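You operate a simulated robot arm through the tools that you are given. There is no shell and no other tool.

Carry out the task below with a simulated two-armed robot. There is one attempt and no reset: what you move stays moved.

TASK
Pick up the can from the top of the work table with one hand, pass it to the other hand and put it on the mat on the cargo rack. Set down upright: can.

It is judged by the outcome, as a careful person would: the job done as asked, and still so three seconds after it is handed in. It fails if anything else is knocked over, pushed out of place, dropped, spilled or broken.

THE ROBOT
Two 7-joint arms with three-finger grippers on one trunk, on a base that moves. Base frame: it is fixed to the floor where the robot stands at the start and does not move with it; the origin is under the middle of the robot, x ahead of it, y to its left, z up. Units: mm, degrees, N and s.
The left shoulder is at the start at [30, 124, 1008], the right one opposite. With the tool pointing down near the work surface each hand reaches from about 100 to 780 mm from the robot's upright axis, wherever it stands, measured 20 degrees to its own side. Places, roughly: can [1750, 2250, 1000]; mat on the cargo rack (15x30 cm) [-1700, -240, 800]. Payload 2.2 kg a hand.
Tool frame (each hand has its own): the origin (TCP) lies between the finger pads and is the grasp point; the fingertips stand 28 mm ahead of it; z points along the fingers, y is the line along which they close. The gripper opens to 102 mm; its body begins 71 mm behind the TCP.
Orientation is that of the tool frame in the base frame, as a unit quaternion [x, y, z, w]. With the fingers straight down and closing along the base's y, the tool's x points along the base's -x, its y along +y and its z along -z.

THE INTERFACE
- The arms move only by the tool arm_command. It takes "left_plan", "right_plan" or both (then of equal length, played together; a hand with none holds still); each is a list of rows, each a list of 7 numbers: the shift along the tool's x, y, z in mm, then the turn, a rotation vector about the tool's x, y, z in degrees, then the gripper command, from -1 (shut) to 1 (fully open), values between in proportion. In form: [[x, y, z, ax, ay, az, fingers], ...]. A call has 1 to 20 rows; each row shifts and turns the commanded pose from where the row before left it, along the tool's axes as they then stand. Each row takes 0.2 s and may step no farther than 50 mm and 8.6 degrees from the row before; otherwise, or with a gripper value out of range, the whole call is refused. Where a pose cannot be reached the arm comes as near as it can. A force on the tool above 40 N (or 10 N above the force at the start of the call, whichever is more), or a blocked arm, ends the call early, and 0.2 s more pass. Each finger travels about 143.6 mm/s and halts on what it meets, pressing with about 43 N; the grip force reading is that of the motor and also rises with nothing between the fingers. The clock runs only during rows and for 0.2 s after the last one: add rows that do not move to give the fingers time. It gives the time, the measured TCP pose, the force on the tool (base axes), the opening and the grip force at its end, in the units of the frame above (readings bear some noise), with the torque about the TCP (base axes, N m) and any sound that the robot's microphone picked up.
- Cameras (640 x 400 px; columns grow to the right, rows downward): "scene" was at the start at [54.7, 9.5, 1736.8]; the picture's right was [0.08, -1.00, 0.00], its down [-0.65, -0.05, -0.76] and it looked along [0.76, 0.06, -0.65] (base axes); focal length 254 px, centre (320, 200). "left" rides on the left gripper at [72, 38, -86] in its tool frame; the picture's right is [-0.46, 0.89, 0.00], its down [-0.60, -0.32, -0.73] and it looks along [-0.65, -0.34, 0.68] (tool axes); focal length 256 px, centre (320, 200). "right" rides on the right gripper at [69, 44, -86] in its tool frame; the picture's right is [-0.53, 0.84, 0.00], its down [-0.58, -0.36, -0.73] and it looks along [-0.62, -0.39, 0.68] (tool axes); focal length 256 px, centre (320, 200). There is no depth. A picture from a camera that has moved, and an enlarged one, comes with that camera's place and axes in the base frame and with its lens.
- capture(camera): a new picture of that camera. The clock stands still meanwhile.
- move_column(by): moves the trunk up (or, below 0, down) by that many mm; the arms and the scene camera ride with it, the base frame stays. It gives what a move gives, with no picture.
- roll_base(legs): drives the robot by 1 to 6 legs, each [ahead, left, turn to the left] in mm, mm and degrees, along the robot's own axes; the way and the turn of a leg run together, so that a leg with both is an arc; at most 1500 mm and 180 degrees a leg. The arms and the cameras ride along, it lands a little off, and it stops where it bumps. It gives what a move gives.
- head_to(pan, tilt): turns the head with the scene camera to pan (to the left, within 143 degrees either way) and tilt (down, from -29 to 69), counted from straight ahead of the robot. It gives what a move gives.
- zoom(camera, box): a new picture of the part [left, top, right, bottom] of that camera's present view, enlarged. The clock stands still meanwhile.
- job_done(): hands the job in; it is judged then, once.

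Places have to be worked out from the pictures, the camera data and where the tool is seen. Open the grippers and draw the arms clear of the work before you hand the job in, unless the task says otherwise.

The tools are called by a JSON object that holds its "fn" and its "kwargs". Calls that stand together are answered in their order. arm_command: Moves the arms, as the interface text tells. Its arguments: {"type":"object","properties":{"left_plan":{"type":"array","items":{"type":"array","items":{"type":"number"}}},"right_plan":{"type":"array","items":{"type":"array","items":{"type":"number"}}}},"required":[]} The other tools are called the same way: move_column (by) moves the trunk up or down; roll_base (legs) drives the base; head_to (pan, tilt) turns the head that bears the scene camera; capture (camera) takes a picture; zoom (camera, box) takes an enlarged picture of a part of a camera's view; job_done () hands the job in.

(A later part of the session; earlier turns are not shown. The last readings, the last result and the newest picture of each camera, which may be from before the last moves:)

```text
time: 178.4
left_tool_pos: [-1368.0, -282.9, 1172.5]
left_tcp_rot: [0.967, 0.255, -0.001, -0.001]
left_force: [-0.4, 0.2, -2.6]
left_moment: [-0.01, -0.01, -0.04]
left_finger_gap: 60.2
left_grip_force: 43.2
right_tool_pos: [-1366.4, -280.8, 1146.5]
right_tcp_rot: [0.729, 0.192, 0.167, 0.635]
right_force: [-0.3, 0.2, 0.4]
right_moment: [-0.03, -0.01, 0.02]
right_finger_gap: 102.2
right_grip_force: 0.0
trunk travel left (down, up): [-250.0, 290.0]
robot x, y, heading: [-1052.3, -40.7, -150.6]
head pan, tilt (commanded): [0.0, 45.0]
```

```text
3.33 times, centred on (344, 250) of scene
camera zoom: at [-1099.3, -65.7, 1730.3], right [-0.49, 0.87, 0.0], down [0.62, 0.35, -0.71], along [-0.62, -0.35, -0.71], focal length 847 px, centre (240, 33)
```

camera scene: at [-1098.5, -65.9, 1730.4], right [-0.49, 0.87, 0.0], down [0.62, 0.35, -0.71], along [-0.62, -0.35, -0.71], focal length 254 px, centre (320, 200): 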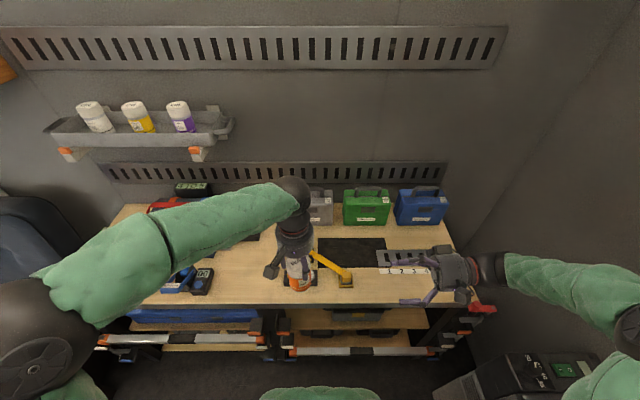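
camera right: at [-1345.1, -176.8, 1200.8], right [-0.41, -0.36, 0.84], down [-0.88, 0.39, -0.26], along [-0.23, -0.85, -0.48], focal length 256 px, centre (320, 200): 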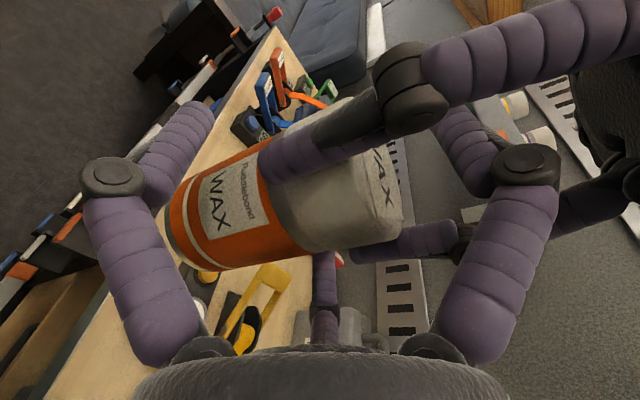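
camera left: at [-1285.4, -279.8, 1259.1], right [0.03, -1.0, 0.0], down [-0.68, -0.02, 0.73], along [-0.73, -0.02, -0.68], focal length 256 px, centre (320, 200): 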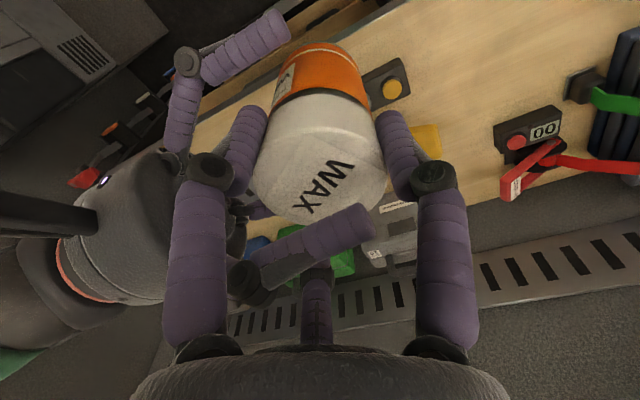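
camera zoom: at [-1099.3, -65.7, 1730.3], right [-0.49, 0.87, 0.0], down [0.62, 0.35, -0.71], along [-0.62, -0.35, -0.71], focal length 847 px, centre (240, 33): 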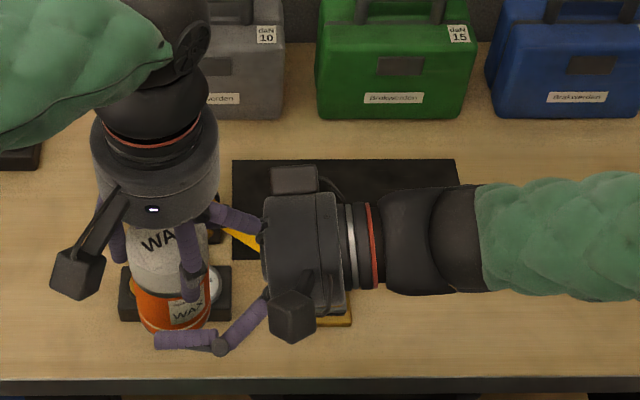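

The top finger is over the lid and the lower pair straddles the can, with no contact forces. I close the right fingers in small steps and watch the grip reading.

{"fn": "arm_command", "kwargs": {"right_plan": [[0, 0, 0, 0, 0, 0, 0.7], [0, 0, 0, 0, 0, 0, 0.55], [0, 0, 0, 0, 0, 0, 0.45], [0, 0, 0, 0, 0, 0, 0.4], [0, 0, 0, 0, 0, 0, 0.4]]}}

{"fn": "zoom", "kwargs": {"camera": "right", "box": [80, 0, 560, 300]}}

{"fn": "capture", "kwargs": {"camera": "left"}}

```text
time: 179.6
left_tool_pos: [-1368.1, -282.6, 1171.9]
left_tcp_rot: [0.967, 0.254, 0.002, -0.001]
left_force: [3.6, 2.4, -1.5]
left_moment: [0.04, -0.16, 0.01]
left_finger_gap: 60.0
left_grip_force: 43.1
right_tool_pos: [-1366.6, -281.0, 1146.6]
right_tcp_rot: [0.729, 0.192, 0.167, 0.635]
right_force: [-3.9, -2.6, -0.9]
right_moment: [-0.02, 0.06, 0.02]
right_finger_gap: 74.4
right_grip_force: 1.9
trunk travel left (down, up): [-250.0, 290.0]
robot x, y, heading: [-1054.8, -43.0, -150.4]
head pan, tilt (commanded): [0.0, 45.0]
```

```text
1.33 times, centred on (320, 150) of right
camera zoom: at [-1345.3, -176.8, 1200.8], right [-0.41, -0.36, 0.84], down [-0.88, 0.39, -0.26], along [-0.23, -0.85, -0.48], focal length 341 px, centre (320, 267)
```

zoom: 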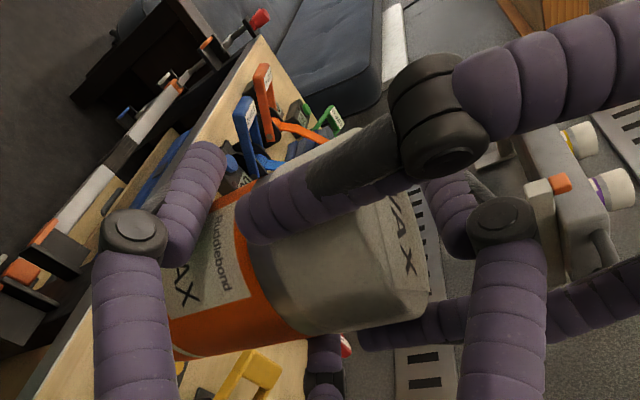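

```text
taken
camera left: at [-1285.2, -279.8, 1259.1], right [0.03, -1.0, 0.0], down [-0.68, -0.02, 0.73], along [-0.73, -0.02, -0.68], focal length 256 px, centre (320, 200)
```

left: 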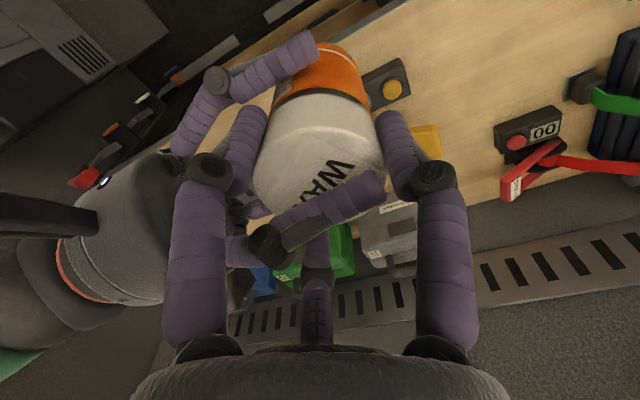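

The forward finger touched first (about 4.6 N sideways), so the right hand is about 1 mm off. I shift it 1 mm and close a little further.

{"fn": "arm_command", "kwargs": {"right_plan": [[-1.2, 0, 0, 0, 0, 0, 0.4], [0, 0, 0, 0, 0, 0, 0.38], [0, 0, 0, 0, 0, 0, 0.35], [0, 0, 0, 0, 0, 0, 0.35]]}}

```text
time: 180.6
left_tool_pos: [-1367.1, -283.1, 1171.4]
left_tcp_rot: [0.967, 0.254, 0.001, -0.001]
left_force: [5.4, 3.7, 0.2]
left_moment: [0.17, -0.21, -0.07]
left_finger_gap: 60.2
left_grip_force: 42.8
right_tool_pos: [-1366.8, -280.9, 1146.3]
right_tcp_rot: [0.729, 0.192, 0.167, 0.635]
right_force: [-5.9, -5.1, -3.5]
right_moment: [-0.03, 0.04, 0.04]
right_finger_gap: 73.4
right_grip_force: 3.3
trunk travel left (down, up): [-250.0, 290.0]
robot x, y, heading: [-1053.4, -40.7, -150.7]
head pan, tilt (commanded): [0.0, 45.0]
```

The sideways push is still one-sided, so I shift the right hand another 2 mm forward while keeping the opening.

{"fn": "arm_command", "kwargs": {"right_plan": [[-1, 0, 0, 0, 0, 0, 0.35], [-1, 0, 0, 0, 0, 0, 0.35], [0, 0, 0, 0, 0, 0, 0.35]]}}

{"fn": "capture", "kwargs": {"camera": "right"}}

{"fn": "zoom", "kwargs": {"camera": "left", "box": [160, 20, 480, 220]}}

```text
time: 181.4
left_tool_pos: [-1367.9, -282.9, 1172.6]
left_tcp_rot: [0.967, 0.255, 0.0, -0.001]
left_force: [2.3, 0.6, -2.6]
left_moment: [0.02, -0.12, 0.0]
left_finger_gap: 59.8
left_grip_force: 42.7
right_tool_pos: [-1368.6, -281.8, 1146.7]
right_tcp_rot: [0.729, 0.191, 0.168, 0.635]
right_force: [-1.8, -0.2, -0.3]
right_moment: [0.01, 0.05, -0.02]
right_finger_gap: 70.2
right_grip_force: 1.2
trunk travel left (down, up): [-250.0, 290.0]
robot x, y, heading: [-1051.0, -40.8, -150.5]
head pan, tilt (commanded): [0.0, 45.0]
```

```text
taken
camera right: at [-1347.3, -177.9, 1201.4], right [-0.41, -0.36, 0.84], down [-0.88, 0.39, -0.26], along [-0.23, -0.85, -0.48], focal length 256 px, centre (320, 200)
```

right: 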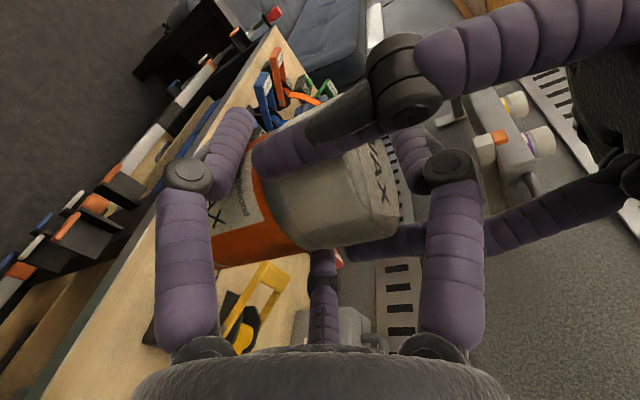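

```text
2.00 times, centred on (320, 120) of left
camera zoom: at [-1285.4, -280.0, 1259.0], right [0.03, -1.0, 0.0], down [-0.68, -0.02, 0.73], along [-0.73, -0.02, -0.68], focal length 512 px, centre (320, 360)
```

zoom: 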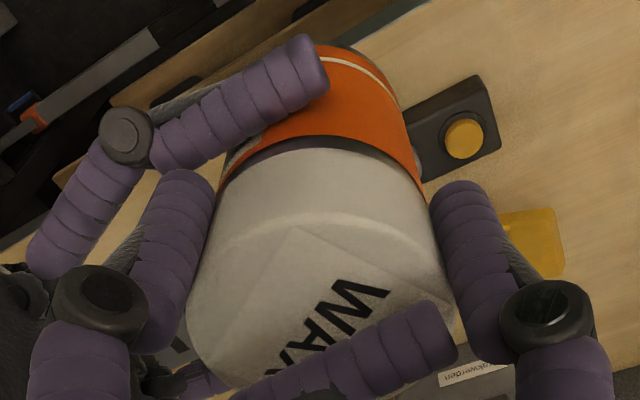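

Nearly balanced now (under 2 N). I tighten the right grip in steps; the motor force seems to grow about 0.7 N per mm of commanded closure.

{"fn": "arm_command", "kwargs": {"right_plan": [[0, 0, 0, 0, 0, 0, 0.28], [0, 0, 0, 0, 0, 0, 0.2], [0, 0, 0, 0, 0, 0, 0.12], [0, 0, 0, 0, 0, 0, 0.12]]}}

```text
time: 182.4
left_tool_pos: [-1367.1, -282.9, 1172.0]
left_tcp_rot: [0.967, 0.255, -0.001, -0.001]
left_force: [0.7, -0.7, -3.1]
left_moment: [-0.06, -0.06, -0.1]
left_finger_gap: 60.4
left_grip_force: 43.5
right_tool_pos: [-1368.5, -281.1, 1146.4]
right_tcp_rot: [0.73, 0.191, 0.167, 0.635]
right_force: [0.0, 2.3, 0.4]
right_moment: [0.01, 0.05, 0.11]
right_finger_gap: 69.8
right_grip_force: 9.2
trunk travel left (down, up): [-250.0, 290.0]
robot x, y, heading: [-1049.9, -43.8, -150.3]
head pan, tilt (commanded): [0.0, 45.0]
```

Balanced (about 2 N) with 9 N grip. I tighten further.

{"fn": "arm_command", "kwargs": {"right_plan": [[0, 0, 0, 0, 0, 0, 0.02], [0, 0, 0, 0, 0, 0, -0.08], [0, 0, 0, 0, 0, 0, -0.18], [0, 0, 0, 0, 0, 0, -0.25], [0, 0, 0, 0, 0, 0, -0.25]]}}

{"fn": "zoom", "kwargs": {"camera": "left", "box": [160, 60, 480, 260]}}

{"fn": "zoom", "kwargs": {"camera": "scene", "box": [248, 200, 376, 300]}}

```text
time: 183.6
left_tool_pos: [-1368.1, -284.0, 1172.3]
left_tcp_rot: [0.967, 0.254, 0.0, -0.001]
left_force: [0.4, -4.9, -1.6]
left_moment: [-0.2, 0.01, -0.09]
left_finger_gap: 60.0
left_grip_force: 43.2
right_tool_pos: [-1369.5, -280.9, 1147.8]
right_tcp_rot: [0.73, 0.192, 0.167, 0.635]
right_force: [-0.4, 4.0, -0.5]
right_moment: [0.04, -0.03, 0.07]
right_finger_gap: 69.5
right_grip_force: 23.5
trunk travel left (down, up): [-250.0, 290.0]
robot x, y, heading: [-1055.1, -40.9, -150.4]
head pan, tilt (commanded): [0.0, 45.0]
```

```text
2.00 times, centred on (320, 160) of left
camera zoom: at [-1285.4, -280.0, 1259.2], right [0.03, -1.0, 0.0], down [-0.68, -0.02, 0.73], along [-0.73, -0.02, -0.68], focal length 512 px, centre (320, 280)
```

zoom: 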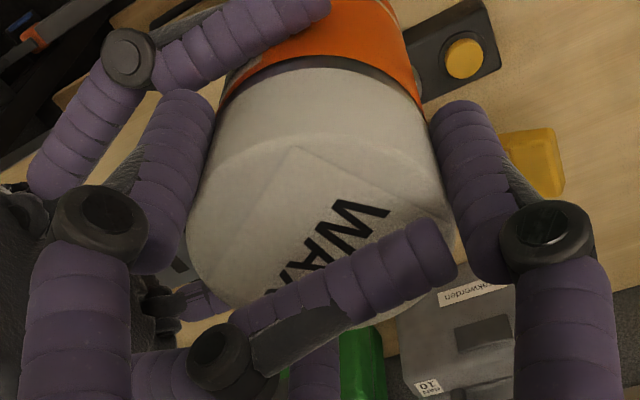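

```text
4.00 times, centred on (312, 250) of scene
camera zoom: at [-1099.3, -65.8, 1730.3], right [-0.49, 0.87, 0.0], down [0.62, 0.35, -0.71], along [-0.62, -0.35, -0.71], focal length 1016 px, centre (352, 0)
```

zoom: 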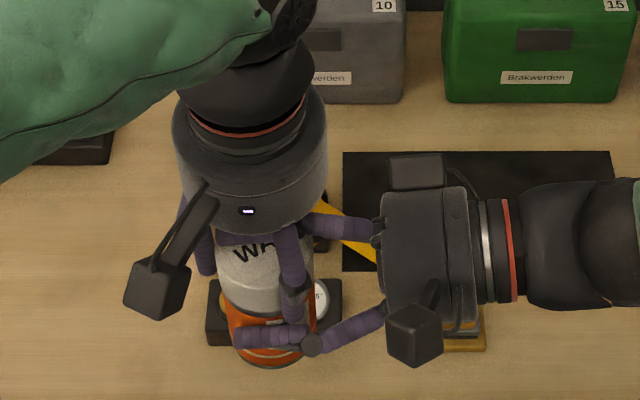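

The right hand holds with 23 N, gap stable, all forces small. Now I let the left hand loosen gradually while the right keeps its grip.

{"fn": "arm_command", "kwargs": {"left_plan": [[0, 0, 0, 0, 0, 0, -0.5], [0, 0, 0, 0, 0, 0, -0.1], [0, 0, 0, 0, 0, 0, 0.1], [0, 0, 0, 0, 0, 0, 0.2], [0, 0, 0, 0, 0, 0, 0.25], [0, 0, 0, 0, 0, 0, 0.25]], "right_plan": [[0, 0, 0, 0, 0, 0, -0.25], [0, 0, 0, 0, 0, 0, -0.25], [0, 0, 0, 0, 0, 0, -0.25], [0, 0, 0, 0, 0, 0, -0.25], [0, 0, 0, 0, 0, 0, -0.25], [0, 0, 0, 0, 0, 0, -0.25]]}}

{"fn": "capture", "kwargs": {"camera": "left"}}

{"fn": "capture", "kwargs": {"camera": "right"}}

```text
time: 185.0
left_tool_pos: [-1368.5, -283.4, 1171.5]
left_tcp_rot: [0.967, 0.256, 0.0, -0.001]
left_force: [-1.5, 0.4, 0.2]
left_moment: [0.0, 0.0, 0.01]
left_finger_gap: 63.6
left_grip_force: 0.0
right_tool_pos: [-1369.3, -281.2, 1148.3]
right_tcp_rot: [0.729, 0.192, 0.167, 0.635]
right_force: [0.6, 0.1, -2.6]
right_moment: [0.0, 0.01, 0.0]
right_finger_gap: 69.5
right_grip_force: 23.5
trunk travel left (down, up): [-250.0, 290.0]
robot x, y, heading: [-1052.5, -40.4, -150.6]
head pan, tilt (commanded): [0.0, 45.0]
```

```text
taken
camera left: at [-1285.4, -279.9, 1259.1], right [0.03, -1.0, 0.0], down [-0.68, -0.02, 0.73], along [-0.73, -0.02, -0.68], focal length 256 px, centre (320, 200)
```

left: 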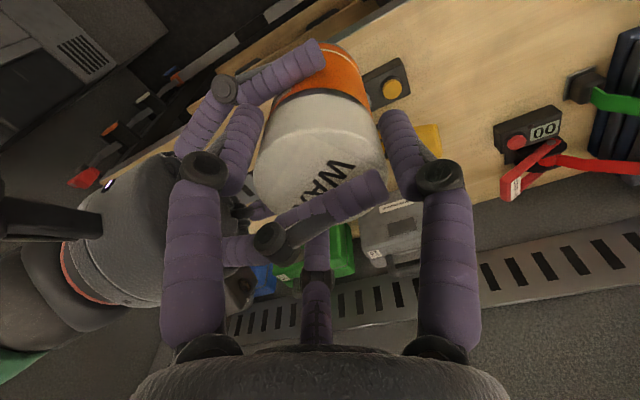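

```text
taken
camera right: at [-1347.4, -178.0, 1201.3], right [-0.41, -0.36, 0.84], down [-0.88, 0.39, -0.26], along [-0.23, -0.85, -0.48], focal length 256 px, centre (320, 200)
```

right: 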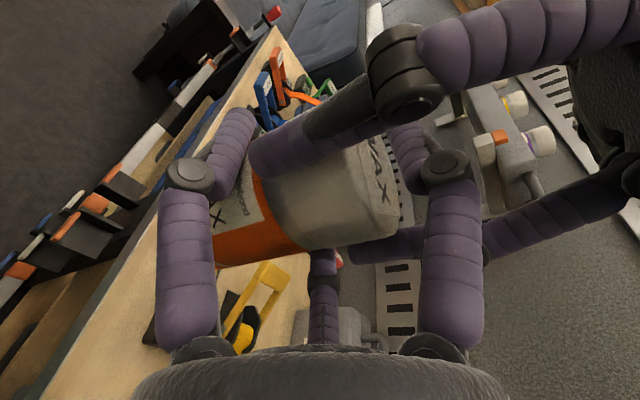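

The right hand now carries the weight (-2.6 N) and the can has not moved. I open the left fingers a little more and raise the left hand straight up.

{"fn": "arm_command", "kwargs": {"left_plan": [[0, 0, 0, 0, 0, 0, 0.4], [0, 0, 0, 0, 0, 0, 0.55], [0, 0, -10, 0, 0, 0, 0.55], [0, 0, -15, 0, 0, 0, 0.55], [0, 0, -20, 0, 0, 0, 0.55], [0, 0, -25, 0, 0, 0, 0.55], [0, 0, -30, 0, 0, 0, 0.55], [0, 0, -30, 0, 0, 0, 0.55]], "right_plan": [[0, 0, 0, 0, 0, 0, -0.25], [0, 0, 0, 0, 0, 0, -0.25], [0, 0, 0, 0, 0, 0, -0.25], [0, 0, 0, 0, 0, 0, -0.25], [0, 0, 0, 0, 0, 0, -0.25], [0, 0, 0, 0, 0, 0, -0.25], [0, 0, 0, 0, 0, 0, -0.25], [0, 0, 0, 0, 0, 0, -0.25]]}}

{"fn": "capture", "kwargs": {"camera": "right"}}

{"fn": "capture", "kwargs": {"camera": "scene"}}

```text
time: 186.8
left_tool_pos: [-1370.5, -287.4, 1304.5]
left_tcp_rot: [0.967, 0.253, 0.0, -0.001]
left_force: [1.1, -0.8, -1.2]
left_moment: [0.02, 0.0, 0.01]
left_finger_gap: 79.0
left_grip_force: 0.0
right_tool_pos: [-1368.8, -281.7, 1148.3]
right_tcp_rot: [0.73, 0.192, 0.167, 0.634]
right_force: [-0.1, 0.0, -2.7]
right_moment: [0.0, 0.0, -0.01]
right_finger_gap: 69.2
right_grip_force: 23.5
trunk travel left (down, up): [-250.0, 290.0]
robot x, y, heading: [-1057.2, -39.8, -150.1]
head pan, tilt (commanded): [0.0, 45.0]
```

```text
taken
camera right: at [-1347.5, -177.8, 1201.3], right [-0.41, -0.36, 0.84], down [-0.88, 0.39, -0.26], along [-0.23, -0.85, -0.48], focal length 256 px, centre (320, 200)
```

right: 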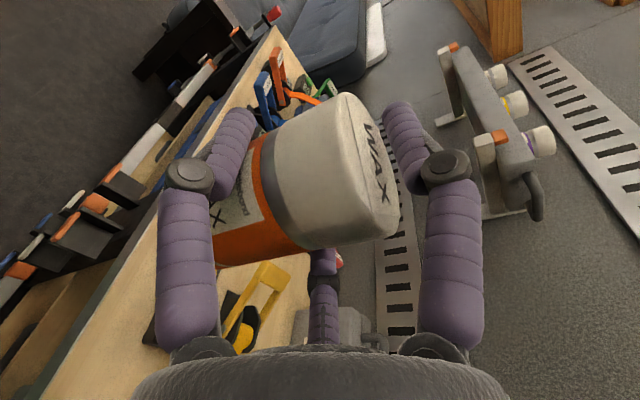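

```text
taken
camera scene: at [-1099.3, -65.5, 1730.3], right [-0.49, 0.87, 0.0], down [0.62, 0.35, -0.71], along [-0.62, -0.35, -0.71], focal length 254 px, centre (320, 200)
```

scene: 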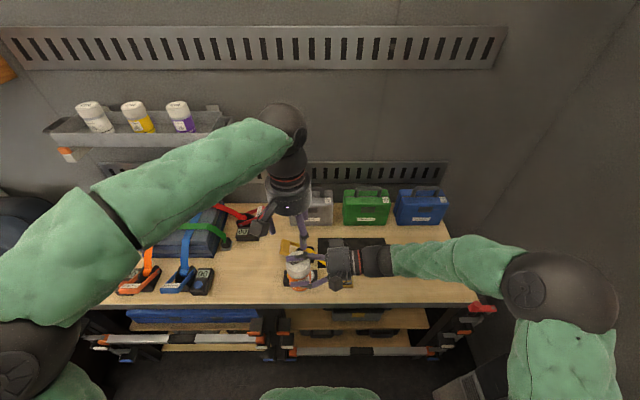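

The hand-over worked: the right hand holds the can alone, its weight steady at 2.7 N. I withdraw the left hand to the left, and bring the can forward-right over free space in front of the rack.

{"fn": "arm_command", "kwargs": {"left_plan": [[0, 20, -10, 0, 0, 0, 0.55], [10, 34, 0, 0, 0, 0, 0.55], [12, 34, 0, 0, 0, 0, 0.55], [12, 34, 0, 0, 0, 0, 0.3], [12, 34, 0, 0, 0, 0, 0], [12, 34, 0, 0, 0, 0, 0], [10, 0, 0, 0, 0, 0, 0], [0, 0, 0, 0, 0, 0, 0], [0, 0, 0, 0, 0, 0, 0], [0, 0, 0, 0, 0, 0, 0], [0, 0, 0, 0, 0, 0, 0]], "right_plan": [[0, 0, 0, 0, 0, 0, -0.25], [-10, -1.3, -9, 0, 0, 0, -0.25], [-20, -2.6, -18, 0, 0, 0, -0.25], [-22, -2.8, -20, 0, 0, 0, -0.25], [-22, -2.8, -20, 0, 0, 0, -0.25], [-22, -2.8, -20, 0, 0, 0, -0.25], [-22, -2.8, -20, 0, 0, 0, -0.25], [-22, -2.8, -20, 0, 0, 0, -0.25], [-17, -2, -15, 0, 0, 0, -0.25], [-10, -1, -9.5, 0, 0, 0, -0.25], [0, 0, 0, 0, 0, 0, -0.25]]}}

{"fn": "capture", "kwargs": {"camera": "scene"}}

```text
time: 189.2
left_tool_pos: [-1217.9, -421.8, 1316.4]
left_tcp_rot: [0.967, 0.254, 0.0, -0.001]
left_force: [0.0, -0.6, 0.6]
left_moment: [-0.01, 0.01, -0.02]
left_finger_gap: 50.9
left_grip_force: 0.0
right_tool_pos: [-1591.1, -230.6, 1146.8]
right_tcp_rot: [0.729, 0.192, 0.167, 0.635]
right_force: [-0.7, 0.4, -2.9]
right_moment: [0.03, -0.01, 0.05]
right_finger_gap: 69.5
right_grip_force: 23.0
trunk travel left (down, up): [-250.0, 290.0]
robot x, y, heading: [-1052.4, -43.9, -150.5]
head pan, tilt (commanded): [0.0, 45.0]
```

```text
taken
camera scene: at [-1099.1, -65.7, 1730.3], right [-0.49, 0.87, 0.0], down [0.62, 0.35, -0.71], along [-0.62, -0.35, -0.71], focal length 254 px, centre (320, 200)
```

scene: 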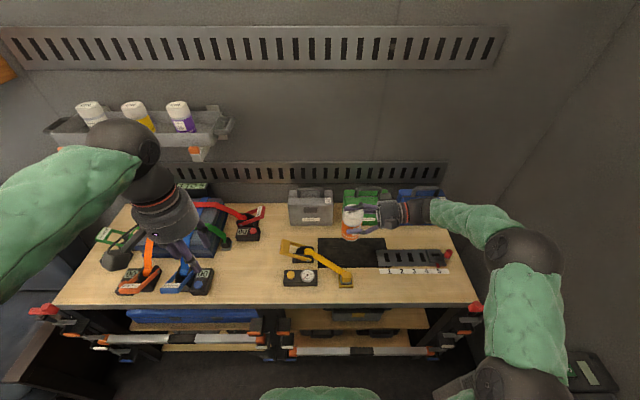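

The can is clear in front of me; the rack items are all in place. I now turn the right hand 45 degrees clockwise about the vertical so that it will come to the mat from the front-right, away from the yellow lever.

{"fn": "arm_command", "kwargs": {"right_plan": [[0, 0, 0, 0, -5, 0.69, -0.25], [0, 0, 0, 0, -7.435, 1.025, -0.25], [0, 0, 0, 0, -7.435, 1.025, -0.25], [0, 0, 0, 0, -7.435, 1.025, -0.25], [0, 0, 0, 0, -7.435, 1.025, -0.25], [0, 0, 0, 0, -5, 0.69, -0.25], [0, 0, 0, 0, -4.87, 0.67, -0.25], [0, 0, 0, 0, 0, 0, -0.25]]}}

{"fn": "capture", "kwargs": {"camera": "scene"}}

{"fn": "capture", "kwargs": {"camera": "right"}}

```text
time: 191.0
left_tool_pos: [-1218.5, -420.6, 1316.9]
left_tcp_rot: [0.967, 0.254, 0.001, -0.001]
left_force: [0.0, -0.3, 0.8]
left_moment: [0.0, 0.0, 0.03]
left_finger_gap: 51.0
left_grip_force: 0.0
right_tool_pos: [-1590.3, -231.1, 1145.1]
right_tcp_rot: [0.748, -0.103, -0.089, 0.65]
right_force: [-0.7, -0.4, -1.7]
right_moment: [0.04, -0.02, 0.0]
right_finger_gap: 69.4
right_grip_force: 23.6
trunk travel left (down, up): [-250.0, 290.0]
robot x, y, heading: [-1054.4, -40.4, -150.7]
head pan, tilt (commanded): [0.0, 45.0]
```

```text
taken
camera scene: at [-1099.9, -65.7, 1730.3], right [-0.49, 0.87, 0.0], down [0.62, 0.35, -0.71], along [-0.62, -0.35, -0.71], focal length 254 px, centre (320, 200)
```

scene: 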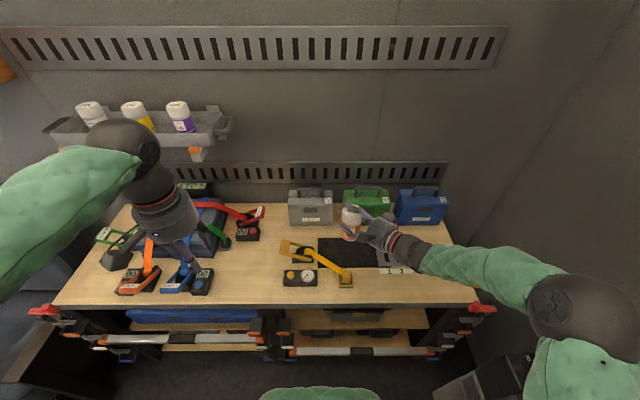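

```text
taken
camera right: at [-1501.4, -173.1, 1199.7], right [-0.55, 0.03, 0.84], down [-0.35, 0.9, -0.26], along [-0.76, -0.43, -0.48], focal length 256 px, centre (320, 200)
```

right: 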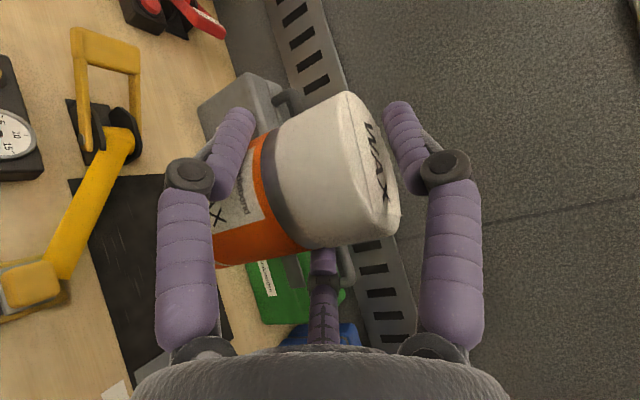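

The right hand now points forward-left over the mat area; from its camera the mat's edges agree with my estimate (centre near [-1705, -240]). I move the can over the spot at this height and then lower it part of the way.

{"fn": "arm_command", "kwargs": {"right_plan": [[-15, 0.7, 5, 0, 0, 0, -0.25], [-27, 1.3, 9, 0, 0, 0, -0.25], [-27, 1.3, 9, 0, 0, 0, -0.25], [-25, 1.2, 8.4, 0, 0, 0, -0.25], [-15.3, 0.7, 5, 0, 0, 0, -0.25], [0, 0, 0, 0, 0, 0, -0.25], [0, -19.8, 2.8, 0, 0, 0, -0.25], [0, -29.7, 4.2, 0, 0, 0, -0.25], [0, -29.7, 4.2, 0, 0, 0, -0.25], [0, -29.7, 4.2, 0, 0, 0, -0.25], [0, -29.7, 4.2, 0, 0, 0, -0.25], [0, -19.8, 2.8, 0, 0, 0, -0.25], [0, 0, 0, 0, 0, 0, -0.25]]}}

{"fn": "capture", "kwargs": {"camera": "scene"}}

{"fn": "capture", "kwargs": {"camera": "right"}}

```text
time: 193.8
left_tool_pos: [-1217.6, -420.8, 1315.3]
left_tcp_rot: [0.967, 0.254, 0.0, -0.002]
left_force: [-0.5, -0.2, -0.1]
left_moment: [-0.03, 0.06, 0.02]
left_finger_gap: 50.9
left_grip_force: 0.1
right_tool_pos: [-1703.8, -239.0, 988.3]
right_tcp_rot: [0.747, -0.102, -0.09, 0.651]
right_force: [-0.5, -0.4, -2.3]
right_moment: [0.02, -0.02, 0.0]
right_finger_gap: 69.2
right_grip_force: 23.6
trunk travel left (down, up): [-250.0, 290.0]
robot x, y, heading: [-1052.6, -39.4, -150.4]
head pan, tilt (commanded): [0.0, 45.0]
```

```text
taken
camera scene: at [-1099.1, -65.8, 1730.3], right [-0.49, 0.87, 0.0], down [0.62, 0.35, -0.71], along [-0.62, -0.35, -0.71], focal length 254 px, centre (320, 200)
```

scene: 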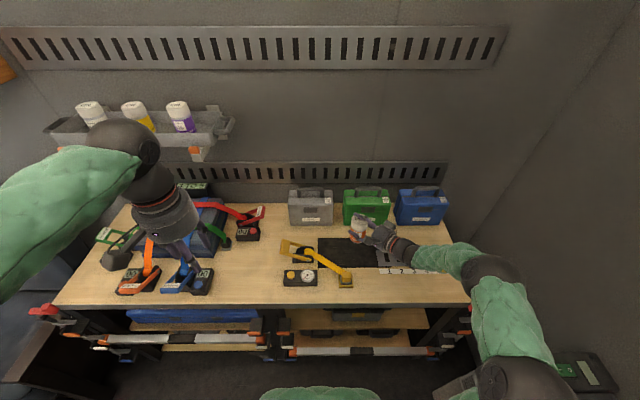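

```text
taken
camera right: at [-1616.1, -180.0, 1041.6], right [-0.55, 0.03, 0.84], down [-0.35, 0.9, -0.26], along [-0.76, -0.43, -0.48], focal length 256 px, centre (320, 200)
```

right: 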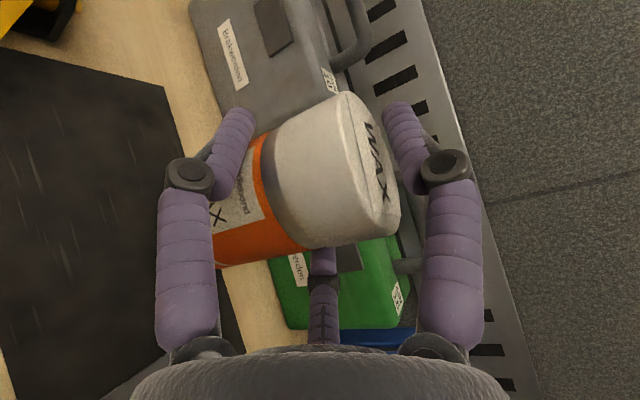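

The can hangs over the middle of the mat (bottom about 110 mm above it). Before lowering further I check where my right elbow is relative to the red clamp at the rack's corner.

{"fn": "head_to", "kwargs": {"pan": -40, "tilt": 50}}

{"fn": "capture", "kwargs": {"camera": "scene"}}

```text
time: 194.9
left_tool_pos: [-1218.4, -421.4, 1316.4]
left_tcp_rot: [0.967, 0.255, 0.0, -0.001]
left_force: [-0.7, -0.4, -0.6]
left_moment: [0.02, 0.01, 0.0]
left_finger_gap: 51.0
left_grip_force: 0.0
right_tool_pos: [-1704.9, -239.1, 987.1]
right_tcp_rot: [0.747, -0.102, -0.089, 0.65]
right_force: [-0.6, 0.2, -2.7]
right_moment: [-0.02, 0.0, -0.01]
right_finger_gap: 68.9
right_grip_force: 23.2
trunk travel left (down, up): [-250.0, 290.0]
robot x, y, heading: [-1053.8, -42.1, -150.4]
head pan, tilt (commanded): [-40.0, 50.0]
```

```text
taken
camera scene: at [-1104.4, -11.8, 1723.4], right [0.18, 0.98, 0.0], down [0.75, -0.14, -0.64], along [-0.63, 0.12, -0.77], focal length 254 px, centre (320, 200)
```

scene: 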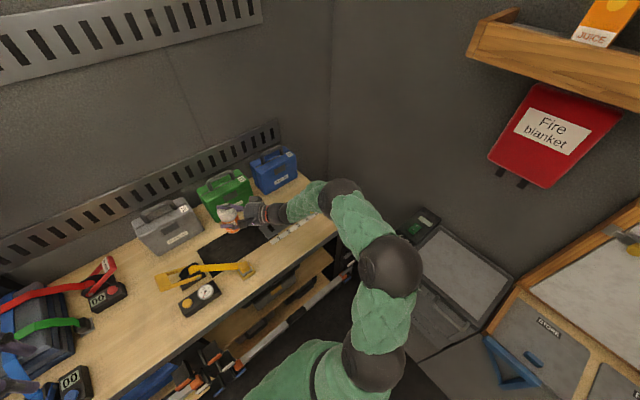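

My elbow is high (z above 1100) and the forearm rises from the wrist, so nothing is near the clamp. I lower the can in stages toward the mat.

{"fn": "arm_command", "kwargs": {"right_plan": [[0, -19.8, 2.8, 0, 0, 0, -0.25], [0, -19.8, 2.8, 0, 0, 0, -0.25], [0, -19.8, 2.8, 0, 0, 0, -0.25], [0, -9.9, 1.4, 0, 0, 0, -0.25], [0, -9.9, 1.4, 0, 0, 0, -0.25], [0, 0, 0, 0, 0, 0, -0.25], [0, 0, 0, 0, 0, 0, -0.25]]}}

{"fn": "head_to", "kwargs": {"pan": -10, "tilt": 45}}

{"fn": "zoom", "kwargs": {"camera": "scene", "box": [230, 190, 422, 310]}}

{"fn": "capture", "kwargs": {"camera": "right"}}

```text
time: 196.5
left_tool_pos: [-1217.5, -422.0, 1317.4]
left_tcp_rot: [0.967, 0.254, 0.001, -0.001]
left_force: [-0.2, -0.2, 0.3]
left_moment: [-0.01, 0.01, -0.02]
left_finger_gap: 51.0
left_grip_force: 0.2
right_tool_pos: [-1707.3, -240.0, 904.3]
right_tcp_rot: [0.747, -0.102, -0.089, 0.651]
right_force: [-0.2, -0.3, -2.6]
right_moment: [0.02, 0.04, -0.02]
right_finger_gap: 69.3
right_grip_force: 23.0
trunk travel left (down, up): [-250.0, 290.0]
robot x, y, heading: [-1050.7, -42.6, -150.7]
head pan, tilt (commanded): [-40.0, 50.0]
```

```text
time: 197.4
left_tool_pos: [-1217.8, -420.5, 1315.6]
left_tcp_rot: [0.967, 0.254, 0.0, -0.001]
left_force: [-0.9, -0.1, -0.4]
left_moment: [0.02, 0.0, -0.01]
left_finger_gap: 50.8
left_grip_force: 0.0
right_tool_pos: [-1707.6, -241.1, 904.2]
right_tcp_rot: [0.747, -0.101, -0.088, 0.651]
right_force: [0.3, 0.8, -3.2]
right_moment: [-0.01, 0.0, 0.02]
right_finger_gap: 69.5
right_grip_force: 22.9
trunk travel left (down, up): [-250.0, 290.0]
robot x, y, heading: [-1058.2, -42.4, -150.5]
head pan, tilt (commanded): [-10.0, 45.0]
```

```text
3.33 times, centred on (326, 250) of scene
camera zoom: at [-1105.4, -52.8, 1730.3], right [-0.33, 0.94, 0.0], down [0.67, 0.24, -0.71], along [-0.67, -0.23, -0.71], focal length 847 px, centre (300, 33)
```

zoom: 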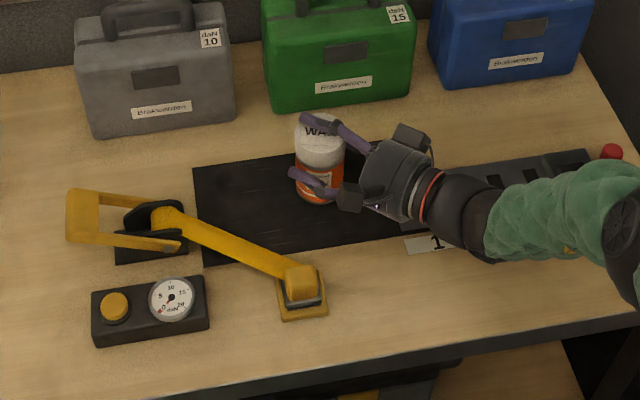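

```text
taken
camera right: at [-1618.8, -180.8, 959.2], right [-0.55, 0.03, 0.84], down [-0.35, 0.9, -0.26], along [-0.76, -0.43, -0.48], focal length 256 px, centre (320, 200)
```

right: 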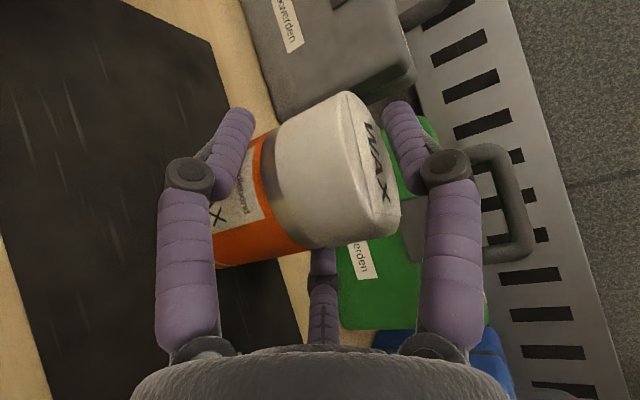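

The can is now about 25–30 mm above the mat, centred well on it. I go down 20 mm more, then in 3 mm steps watching the force.

{"fn": "arm_command", "kwargs": {"right_plan": [[0, -5, 0.7, 0, 0, 0, -0.25], [0, -5, 0.7, 0, 0, 0, -0.25], [0, -5, 0.7, 0, 0, 0, -0.25], [0, -3, 0.4, 0, 0, 0, -0.25], [0, 0, 0, 0, 0, 0, -0.25]]}}

{"fn": "arm_command", "kwargs": {"right_plan": [[0, -3, 0.42, 0, 0, 0, -0.25], [0, 0, 0, 0, 0, 0, -0.25]]}}

{"fn": "zoom", "kwargs": {"camera": "scene", "box": [278, 210, 374, 270]}}

```text
time: 198.6
left_tool_pos: [-1217.9, -421.7, 1317.1]
left_tcp_rot: [0.967, 0.254, 0.0, -0.001]
left_force: [0.3, 0.1, 0.9]
left_moment: [-0.01, -0.03, 0.02]
left_finger_gap: 51.3
left_grip_force: 0.1
right_tool_pos: [-1705.6, -237.0, 887.4]
right_tcp_rot: [0.747, -0.101, -0.089, 0.651]
right_force: [0.6, -0.1, -3.1]
right_moment: [0.03, 0.0, 0.0]
right_finger_gap: 69.4
right_grip_force: 23.0
trunk travel left (down, up): [-250.0, 290.0]
robot x, y, heading: [-1052.7, -41.6, -150.6]
head pan, tilt (commanded): [-10.0, 45.0]
```

```text
time: 199.2
left_tool_pos: [-1218.4, -421.8, 1316.9]
left_tcp_rot: [0.967, 0.255, -0.001, -0.001]
left_force: [0.2, -0.3, -0.1]
left_moment: [-0.02, 0.0, -0.05]
left_finger_gap: 51.1
left_grip_force: 0.1
right_tool_pos: [-1705.5, -238.1, 885.3]
right_tcp_rot: [0.747, -0.102, -0.088, 0.65]
right_force: [-0.2, 0.5, -2.3]
right_moment: [0.04, 0.0, -0.02]
right_finger_gap: 69.5
right_grip_force: 23.1
trunk travel left (down, up): [-250.0, 290.0]
robot x, y, heading: [-1053.0, -40.8, -150.5]
head pan, tilt (commanded): [-10.0, 45.0]
```

```text
6.67 times, centred on (326, 240) of scene
camera zoom: at [-1105.2, -52.9, 1730.3], right [-0.33, 0.94, 0.0], down [0.67, 0.24, -0.71], along [-0.67, -0.24, -0.71], focal length 1694 px, centre (280, -67)
```

zoom: 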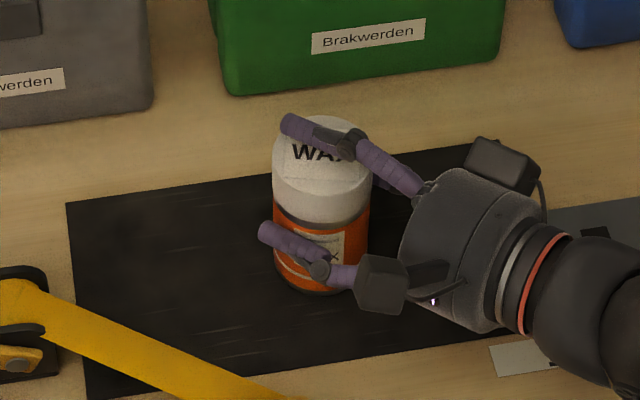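

No contact yet at TCP z = 885; the can looks upright. I continue down in small steps.

{"fn": "arm_command", "kwargs": {"right_plan": [[0, -3, 0.42, 0, 0, 0, -0.25], [0, 0, 0, 0, 0, 0, -0.25]]}}

{"fn": "arm_command", "kwargs": {"right_plan": [[0, -3, 0.42, 0, 0, 0, -0.25], [0, 0, 0, 0, 0, 0, -0.25]]}}

{"fn": "arm_command", "kwargs": {"right_plan": [[0, -2, 0.28, 0, 0, 0, -0.25], [0, 0, 0, 0, 0, 0, -0.25]]}}

```text
time: 199.8
left_tool_pos: [-1218.8, -420.6, 1316.7]
left_tcp_rot: [0.967, 0.255, 0.0, -0.001]
left_force: [-0.6, 0.4, 0.3]
left_moment: [0.04, -0.01, 0.01]
left_finger_gap: 51.2
left_grip_force: 0.1
right_tool_pos: [-1704.9, -238.6, 882.2]
right_tcp_rot: [0.747, -0.101, -0.09, 0.651]
right_force: [0.6, -0.7, 1.4]
right_moment: [-0.16, -0.11, 0.0]
right_finger_gap: 69.6
right_grip_force: 23.6
trunk travel left (down, up): [-250.0, 290.0]
robot x, y, heading: [-1053.0, -42.8, -150.7]
head pan, tilt (commanded): [-10.0, 45.0]
```

```text
time: 200.4
left_tool_pos: [-1216.0, -421.8, 1317.0]
left_tcp_rot: [0.967, 0.254, 0.0, -0.001]
left_force: [0.1, -0.3, -0.2]
left_moment: [-0.04, 0.01, 0.02]
left_finger_gap: 51.0
left_grip_force: 0.1
right_tool_pos: [-1705.0, -237.2, 882.4]
right_tcp_rot: [0.747, -0.1, -0.09, 0.651]
right_force: [-0.6, -3.4, 16.5]
right_moment: [0.0, -0.43, 0.05]
right_finger_gap: 69.3
right_grip_force: 23.2
trunk travel left (down, up): [-250.0, 290.0]
robot x, y, heading: [-1052.2, -44.0, -150.6]
head pan, tilt (commanded): [-10.0, 45.0]
```

```text
time: 201.0
left_tool_pos: [-1214.8, -421.1, 1317.8]
left_tcp_rot: [0.967, 0.255, -0.001, 0.0]
left_force: [-0.6, -0.9, -0.8]
left_moment: [0.01, 0.03, 0.0]
left_finger_gap: 51.1
left_grip_force: 0.0
right_tool_pos: [-1705.4, -237.2, 881.4]
right_tcp_rot: [0.745, -0.098, -0.092, 0.653]
right_force: [-0.4, -3.0, 31.7]
right_moment: [0.1, -0.06, 0.18]
right_finger_gap: 69.2
right_grip_force: 23.5
trunk travel left (down, up): [-250.0, 290.0]
robot x, y, heading: [-1057.6, -43.3, -150.7]
head pan, tilt (commanded): [-10.0, 45.0]
```

The can met the mat at TCP z ≈ 882 and I am pressing about 30 N now. I ease up 4 mm to a light touch before letting go.

{"fn": "arm_command", "kwargs": {"right_plan": [[0, 2, -0.28, 0, 0, 0, -0.25], [0, 2, -0.28, 0, 0, 0, -0.25], [0, 0, 0, 0, 0, 0, -0.25]]}}

{"fn": "zoom", "kwargs": {"camera": "scene", "box": [278, 210, 374, 270]}}

```text
time: 201.8
left_tool_pos: [-1217.7, -421.0, 1316.4]
left_tcp_rot: [0.967, 0.255, 0.0, -0.001]
left_force: [0.4, 0.2, 0.2]
left_moment: [0.0, 0.03, 0.0]
left_finger_gap: 50.8
left_grip_force: 0.1
right_tool_pos: [-1704.3, -237.6, 881.6]
right_tcp_rot: [0.747, -0.101, -0.09, 0.651]
right_force: [-7.0, -2.2, 17.2]
right_moment: [-0.45, 0.56, -0.08]
right_finger_gap: 69.1
right_grip_force: 23.1
trunk travel left (down, up): [-250.0, 290.0]
robot x, y, heading: [-1055.4, -40.5, -150.5]
head pan, tilt (commanded): [-10.0, 45.0]
```

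```text
6.67 times, centred on (326, 240) of scene
camera zoom: at [-1104.2, -52.5, 1730.3], right [-0.33, 0.94, 0.0], down [0.67, 0.24, -0.71], along [-0.67, -0.24, -0.71], focal length 1694 px, centre (280, -67)
```

zoom: 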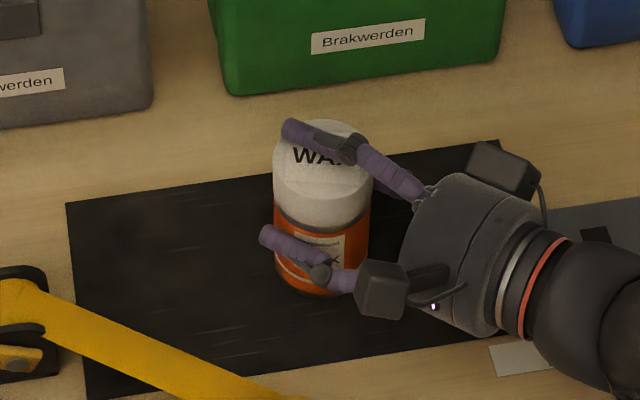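

Still 17 N downward, so I ease up a bit more.

{"fn": "arm_command", "kwargs": {"right_plan": [[0, 2, -0.28, 0, 0, 0, -0.25], [0, 0, 0, 0, 0, 0, -0.25]]}}

```text
time: 202.4
left_tool_pos: [-1217.9, -420.9, 1316.7]
left_tcp_rot: [0.967, 0.254, 0.0, -0.001]
left_force: [0.9, -0.3, -0.1]
left_moment: [-0.03, -0.03, 0.01]
left_finger_gap: 51.3
left_grip_force: 0.0
right_tool_pos: [-1703.0, -237.1, 882.0]
right_tcp_rot: [0.749, -0.103, -0.087, 0.649]
right_force: [-1.6, 2.7, 4.4]
right_moment: [0.01, 0.19, -0.06]
right_finger_gap: 69.6
right_grip_force: 23.6
trunk travel left (down, up): [-250.0, 290.0]
robot x, y, heading: [-1055.0, -40.0, -150.7]
head pan, tilt (commanded): [-10.0, 45.0]
```

A light touch of a few newtons now. I open the right fingers gradually and look.

{"fn": "arm_command", "kwargs": {"right_plan": [[0, 0, 0, 0, 0, 0, -0.05], [0, 0, 0, 0, 0, 0, 0.12], [0, 0, 0, 0, 0, 0, 0.25], [0, 0, 0, 0, 0, 0, 0.35], [0, 0, 0, 0, 0, 0, 0.42], [0, 0, 0, 0, 0, 0, 0.42]]}}

{"fn": "zoom", "kwargs": {"camera": "scene", "box": [278, 210, 374, 270]}}

{"fn": "capture", "kwargs": {"camera": "right"}}

```text
time: 203.8
left_tool_pos: [-1217.5, -421.1, 1316.0]
left_tcp_rot: [0.967, 0.254, 0.0, 0.0]
left_force: [-0.6, -0.4, 0.6]
left_moment: [-0.03, 0.0, 0.0]
left_finger_gap: 51.1
left_grip_force: 0.1
right_tool_pos: [-1705.6, -239.3, 883.8]
right_tcp_rot: [0.747, -0.102, -0.089, 0.651]
right_force: [-1.0, -0.5, -0.4]
right_moment: [-0.04, -0.02, 0.02]
right_finger_gap: 72.7
right_grip_force: 0.1
trunk travel left (down, up): [-250.0, 290.0]
robot x, y, heading: [-1053.4, -40.9, -150.5]
head pan, tilt (commanded): [-10.0, 45.0]
```

```text
6.67 times, centred on (326, 240) of scene
camera zoom: at [-1105.1, -52.8, 1730.3], right [-0.33, 0.94, 0.0], down [0.67, 0.24, -0.71], along [-0.67, -0.24, -0.71], focal length 1694 px, centre (280, -67)
```

zoom: 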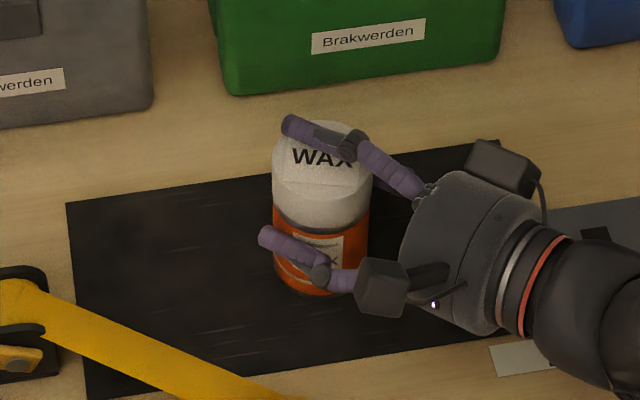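

```text
taken
camera right: at [-1616.7, -179.2, 938.3], right [-0.54, 0.03, 0.84], down [-0.35, 0.9, -0.26], along [-0.76, -0.43, -0.48], focal length 256 px, centre (320, 200)
```

right: 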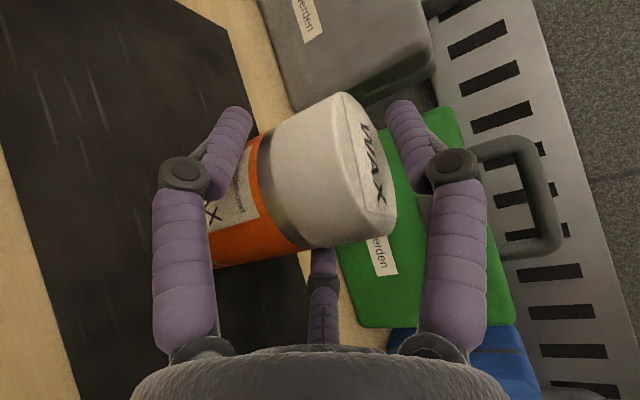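

The right hand is free of load and the can stands on the mat. I open fully and look again before drawing back.

{"fn": "arm_command", "kwargs": {"right_plan": [[0, 0, 0, 0, 0, 0, 0.6], [0, 0, 0, 0, 0, 0, 0.8], [0, 0, 0, 0, 0, 0, 1], [0, 0, 0, 0, 0, 0, 1]]}}

{"fn": "capture", "kwargs": {"camera": "right"}}

{"fn": "zoom", "kwargs": {"camera": "scene", "box": [278, 210, 374, 270]}}

```text
time: 204.8
left_tool_pos: [-1217.9, -421.6, 1316.8]
left_tcp_rot: [0.967, 0.255, 0.0, -0.001]
left_force: [0.1, 0.2, -1.2]
left_moment: [0.01, 0.01, -0.01]
left_finger_gap: 50.8
left_grip_force: 0.1
right_tool_pos: [-1705.6, -237.7, 884.5]
right_tcp_rot: [0.747, -0.101, -0.089, 0.651]
right_force: [-0.3, 0.2, -0.5]
right_moment: [0.04, -0.01, -0.02]
right_finger_gap: 102.0
right_grip_force: 0.1
trunk travel left (down, up): [-250.0, 290.0]
robot x, y, heading: [-1055.1, -40.8, -150.6]
head pan, tilt (commanded): [-10.0, 45.0]
```

```text
taken
camera right: at [-1616.6, -179.2, 938.2], right [-0.55, 0.03, 0.84], down [-0.35, 0.9, -0.26], along [-0.76, -0.43, -0.48], focal length 256 px, centre (320, 200)
```

right: 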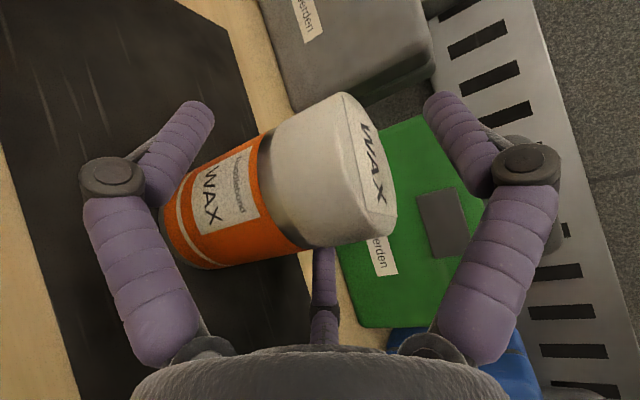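

```text
6.67 times, centred on (326, 240) of scene
camera zoom: at [-1105.0, -52.8, 1730.3], right [-0.33, 0.94, 0.0], down [0.67, 0.24, -0.71], along [-0.67, -0.24, -0.71], focal length 1694 px, centre (280, -67)
```

zoom: 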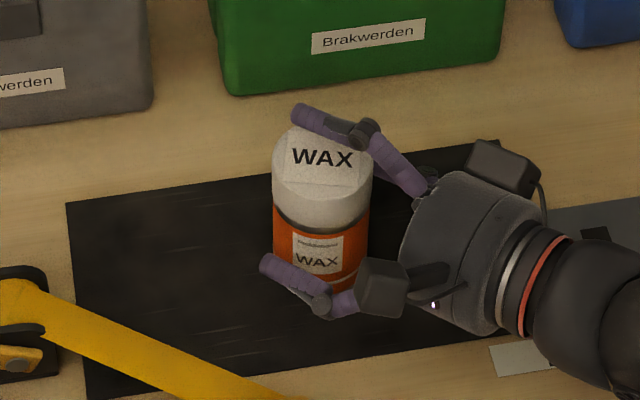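

The can stands upright and free, centred between the open fingers. I draw the right hand straight back along its own axis.

{"fn": "arm_command", "kwargs": {"right_plan": [[0, 0, -6, 0, 0, 0, 1], [0, 0, -10, 0, 0, 0, 1], [0, 0, -14, 0, 0, 0, 1], [0, 0, -18, 0, 0, 0, 1], [0, 0, -20, 0, 0, 0, 1], [0, 0, -24, 0, 0, 0, 1], [0, 0, -28, 0, 0, 0, 1], [0, 0, -30, 0, 0, 0, 1], [0, 0, 0, 0, 0, 0, 1]]}}

{"fn": "capture", "kwargs": {"camera": "right"}}

{"fn": "capture", "kwargs": {"camera": "scene"}}

```text
time: 206.8
left_tool_pos: [-1218.1, -421.8, 1316.3]
left_tcp_rot: [0.967, 0.255, 0.001, -0.001]
left_force: [0.3, 0.2, 0.0]
left_moment: [0.02, -0.01, 0.0]
left_finger_gap: 51.0
left_grip_force: 0.1
right_tool_pos: [-1664.5, -98.2, 903.9]
right_tcp_rot: [0.748, -0.101, -0.088, 0.65]
right_force: [-0.3, 0.6, -0.2]
right_moment: [0.0, -0.01, -0.01]
right_finger_gap: 102.2
right_grip_force: 0.1
trunk travel left (down, up): [-250.0, 290.0]
robot x, y, heading: [-1054.5, -40.7, -150.6]
head pan, tilt (commanded): [-10.0, 45.0]
```

```text
taken
camera right: at [-1576.4, -39.2, 957.6], right [-0.55, 0.03, 0.84], down [-0.35, 0.9, -0.26], along [-0.76, -0.43, -0.48], focal length 256 px, centre (320, 200)
```

right: 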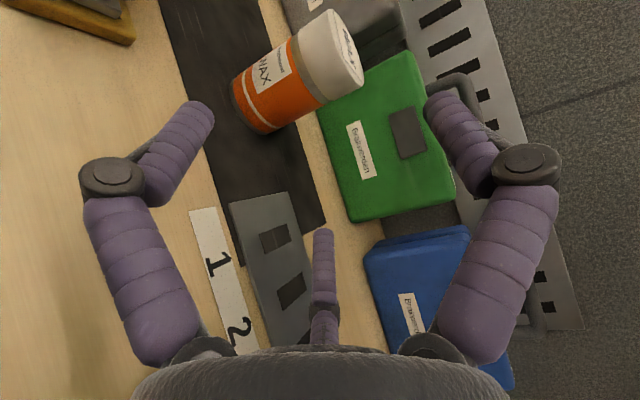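

```text
taken
camera scene: at [-1105.3, -53.3, 1730.3], right [-0.33, 0.94, 0.0], down [0.67, 0.24, -0.71], along [-0.67, -0.24, -0.71], focal length 254 px, centre (320, 200)
```

scene: 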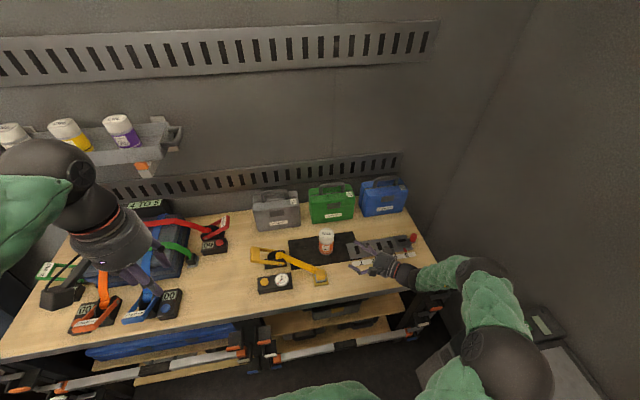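

The can stands on the mat on its own. I raise the right hand well clear, pull it back toward me, and check the can closely.

{"fn": "arm_command", "kwargs": {"right_plan": [[0, 30, -4, 0, 0, 0, 1], [0, 39, -5.5, 0, 0, 0, 1], [0, 39, -5.5, 0, 0, 0, 1], [0, 39, -5.5, 0, 0, 0, 1], [0, 39, -5.5, 0, 0, 0, 1], [0, 39, -5.5, 0, 0, 0, 1], [25, 0, -25, 0, 0, 0, 1], [28, 0, -28, 0, 0, 0, 1], [28, 0, -28, 0, 0, 0, 1], [28, 0, -28, 0, 0, 0, 1], [28, 0, -28, 0, 0, 0, 1], [0, 0, 0, 0, 0, 0, 1]]}}

{"fn": "capture", "kwargs": {"camera": "scene"}}

{"fn": "zoom", "kwargs": {"camera": "scene", "box": [278, 210, 374, 270]}}

```text
time: 209.4
left_tool_pos: [-1218.4, -422.9, 1316.2]
left_tcp_rot: [0.967, 0.255, 0.0, -0.001]
left_force: [-0.7, 0.4, 1.0]
left_moment: [0.0, -0.02, -0.02]
left_finger_gap: 50.8
left_grip_force: 0.1
right_tool_pos: [-1497.8, 0.6, 1149.9]
right_tcp_rot: [0.747, -0.101, -0.088, 0.651]
right_force: [0.8, 0.4, 0.5]
right_moment: [0.0, 0.01, 0.01]
right_finger_gap: 101.8
right_grip_force: 0.1
trunk travel left (down, up): [-250.0, 290.0]
robot x, y, heading: [-1054.4, -44.9, -150.5]
head pan, tilt (commanded): [-10.0, 45.0]
```

```text
taken
camera scene: at [-1105.7, -52.8, 1730.3], right [-0.33, 0.94, 0.0], down [0.67, 0.24, -0.71], along [-0.67, -0.24, -0.71], focal length 254 px, centre (320, 200)
```

scene: 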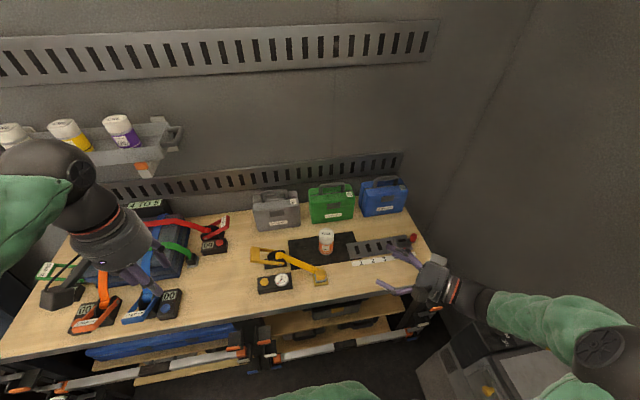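

```text
6.67 times, centred on (326, 240) of scene
camera zoom: at [-1105.7, -52.8, 1730.3], right [-0.33, 0.94, 0.0], down [0.67, 0.24, -0.71], along [-0.67, -0.24, -0.71], focal length 1694 px, centre (280, -67)
```

zoom: 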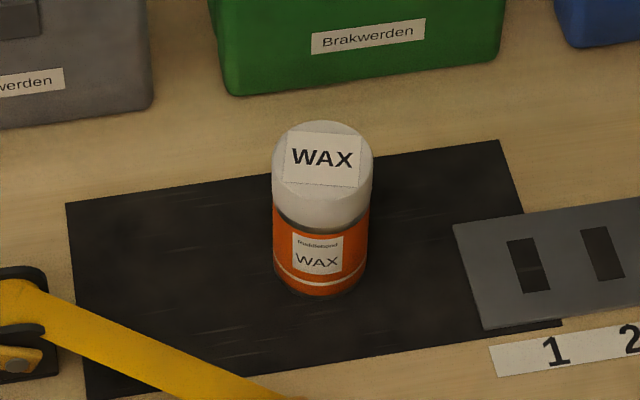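

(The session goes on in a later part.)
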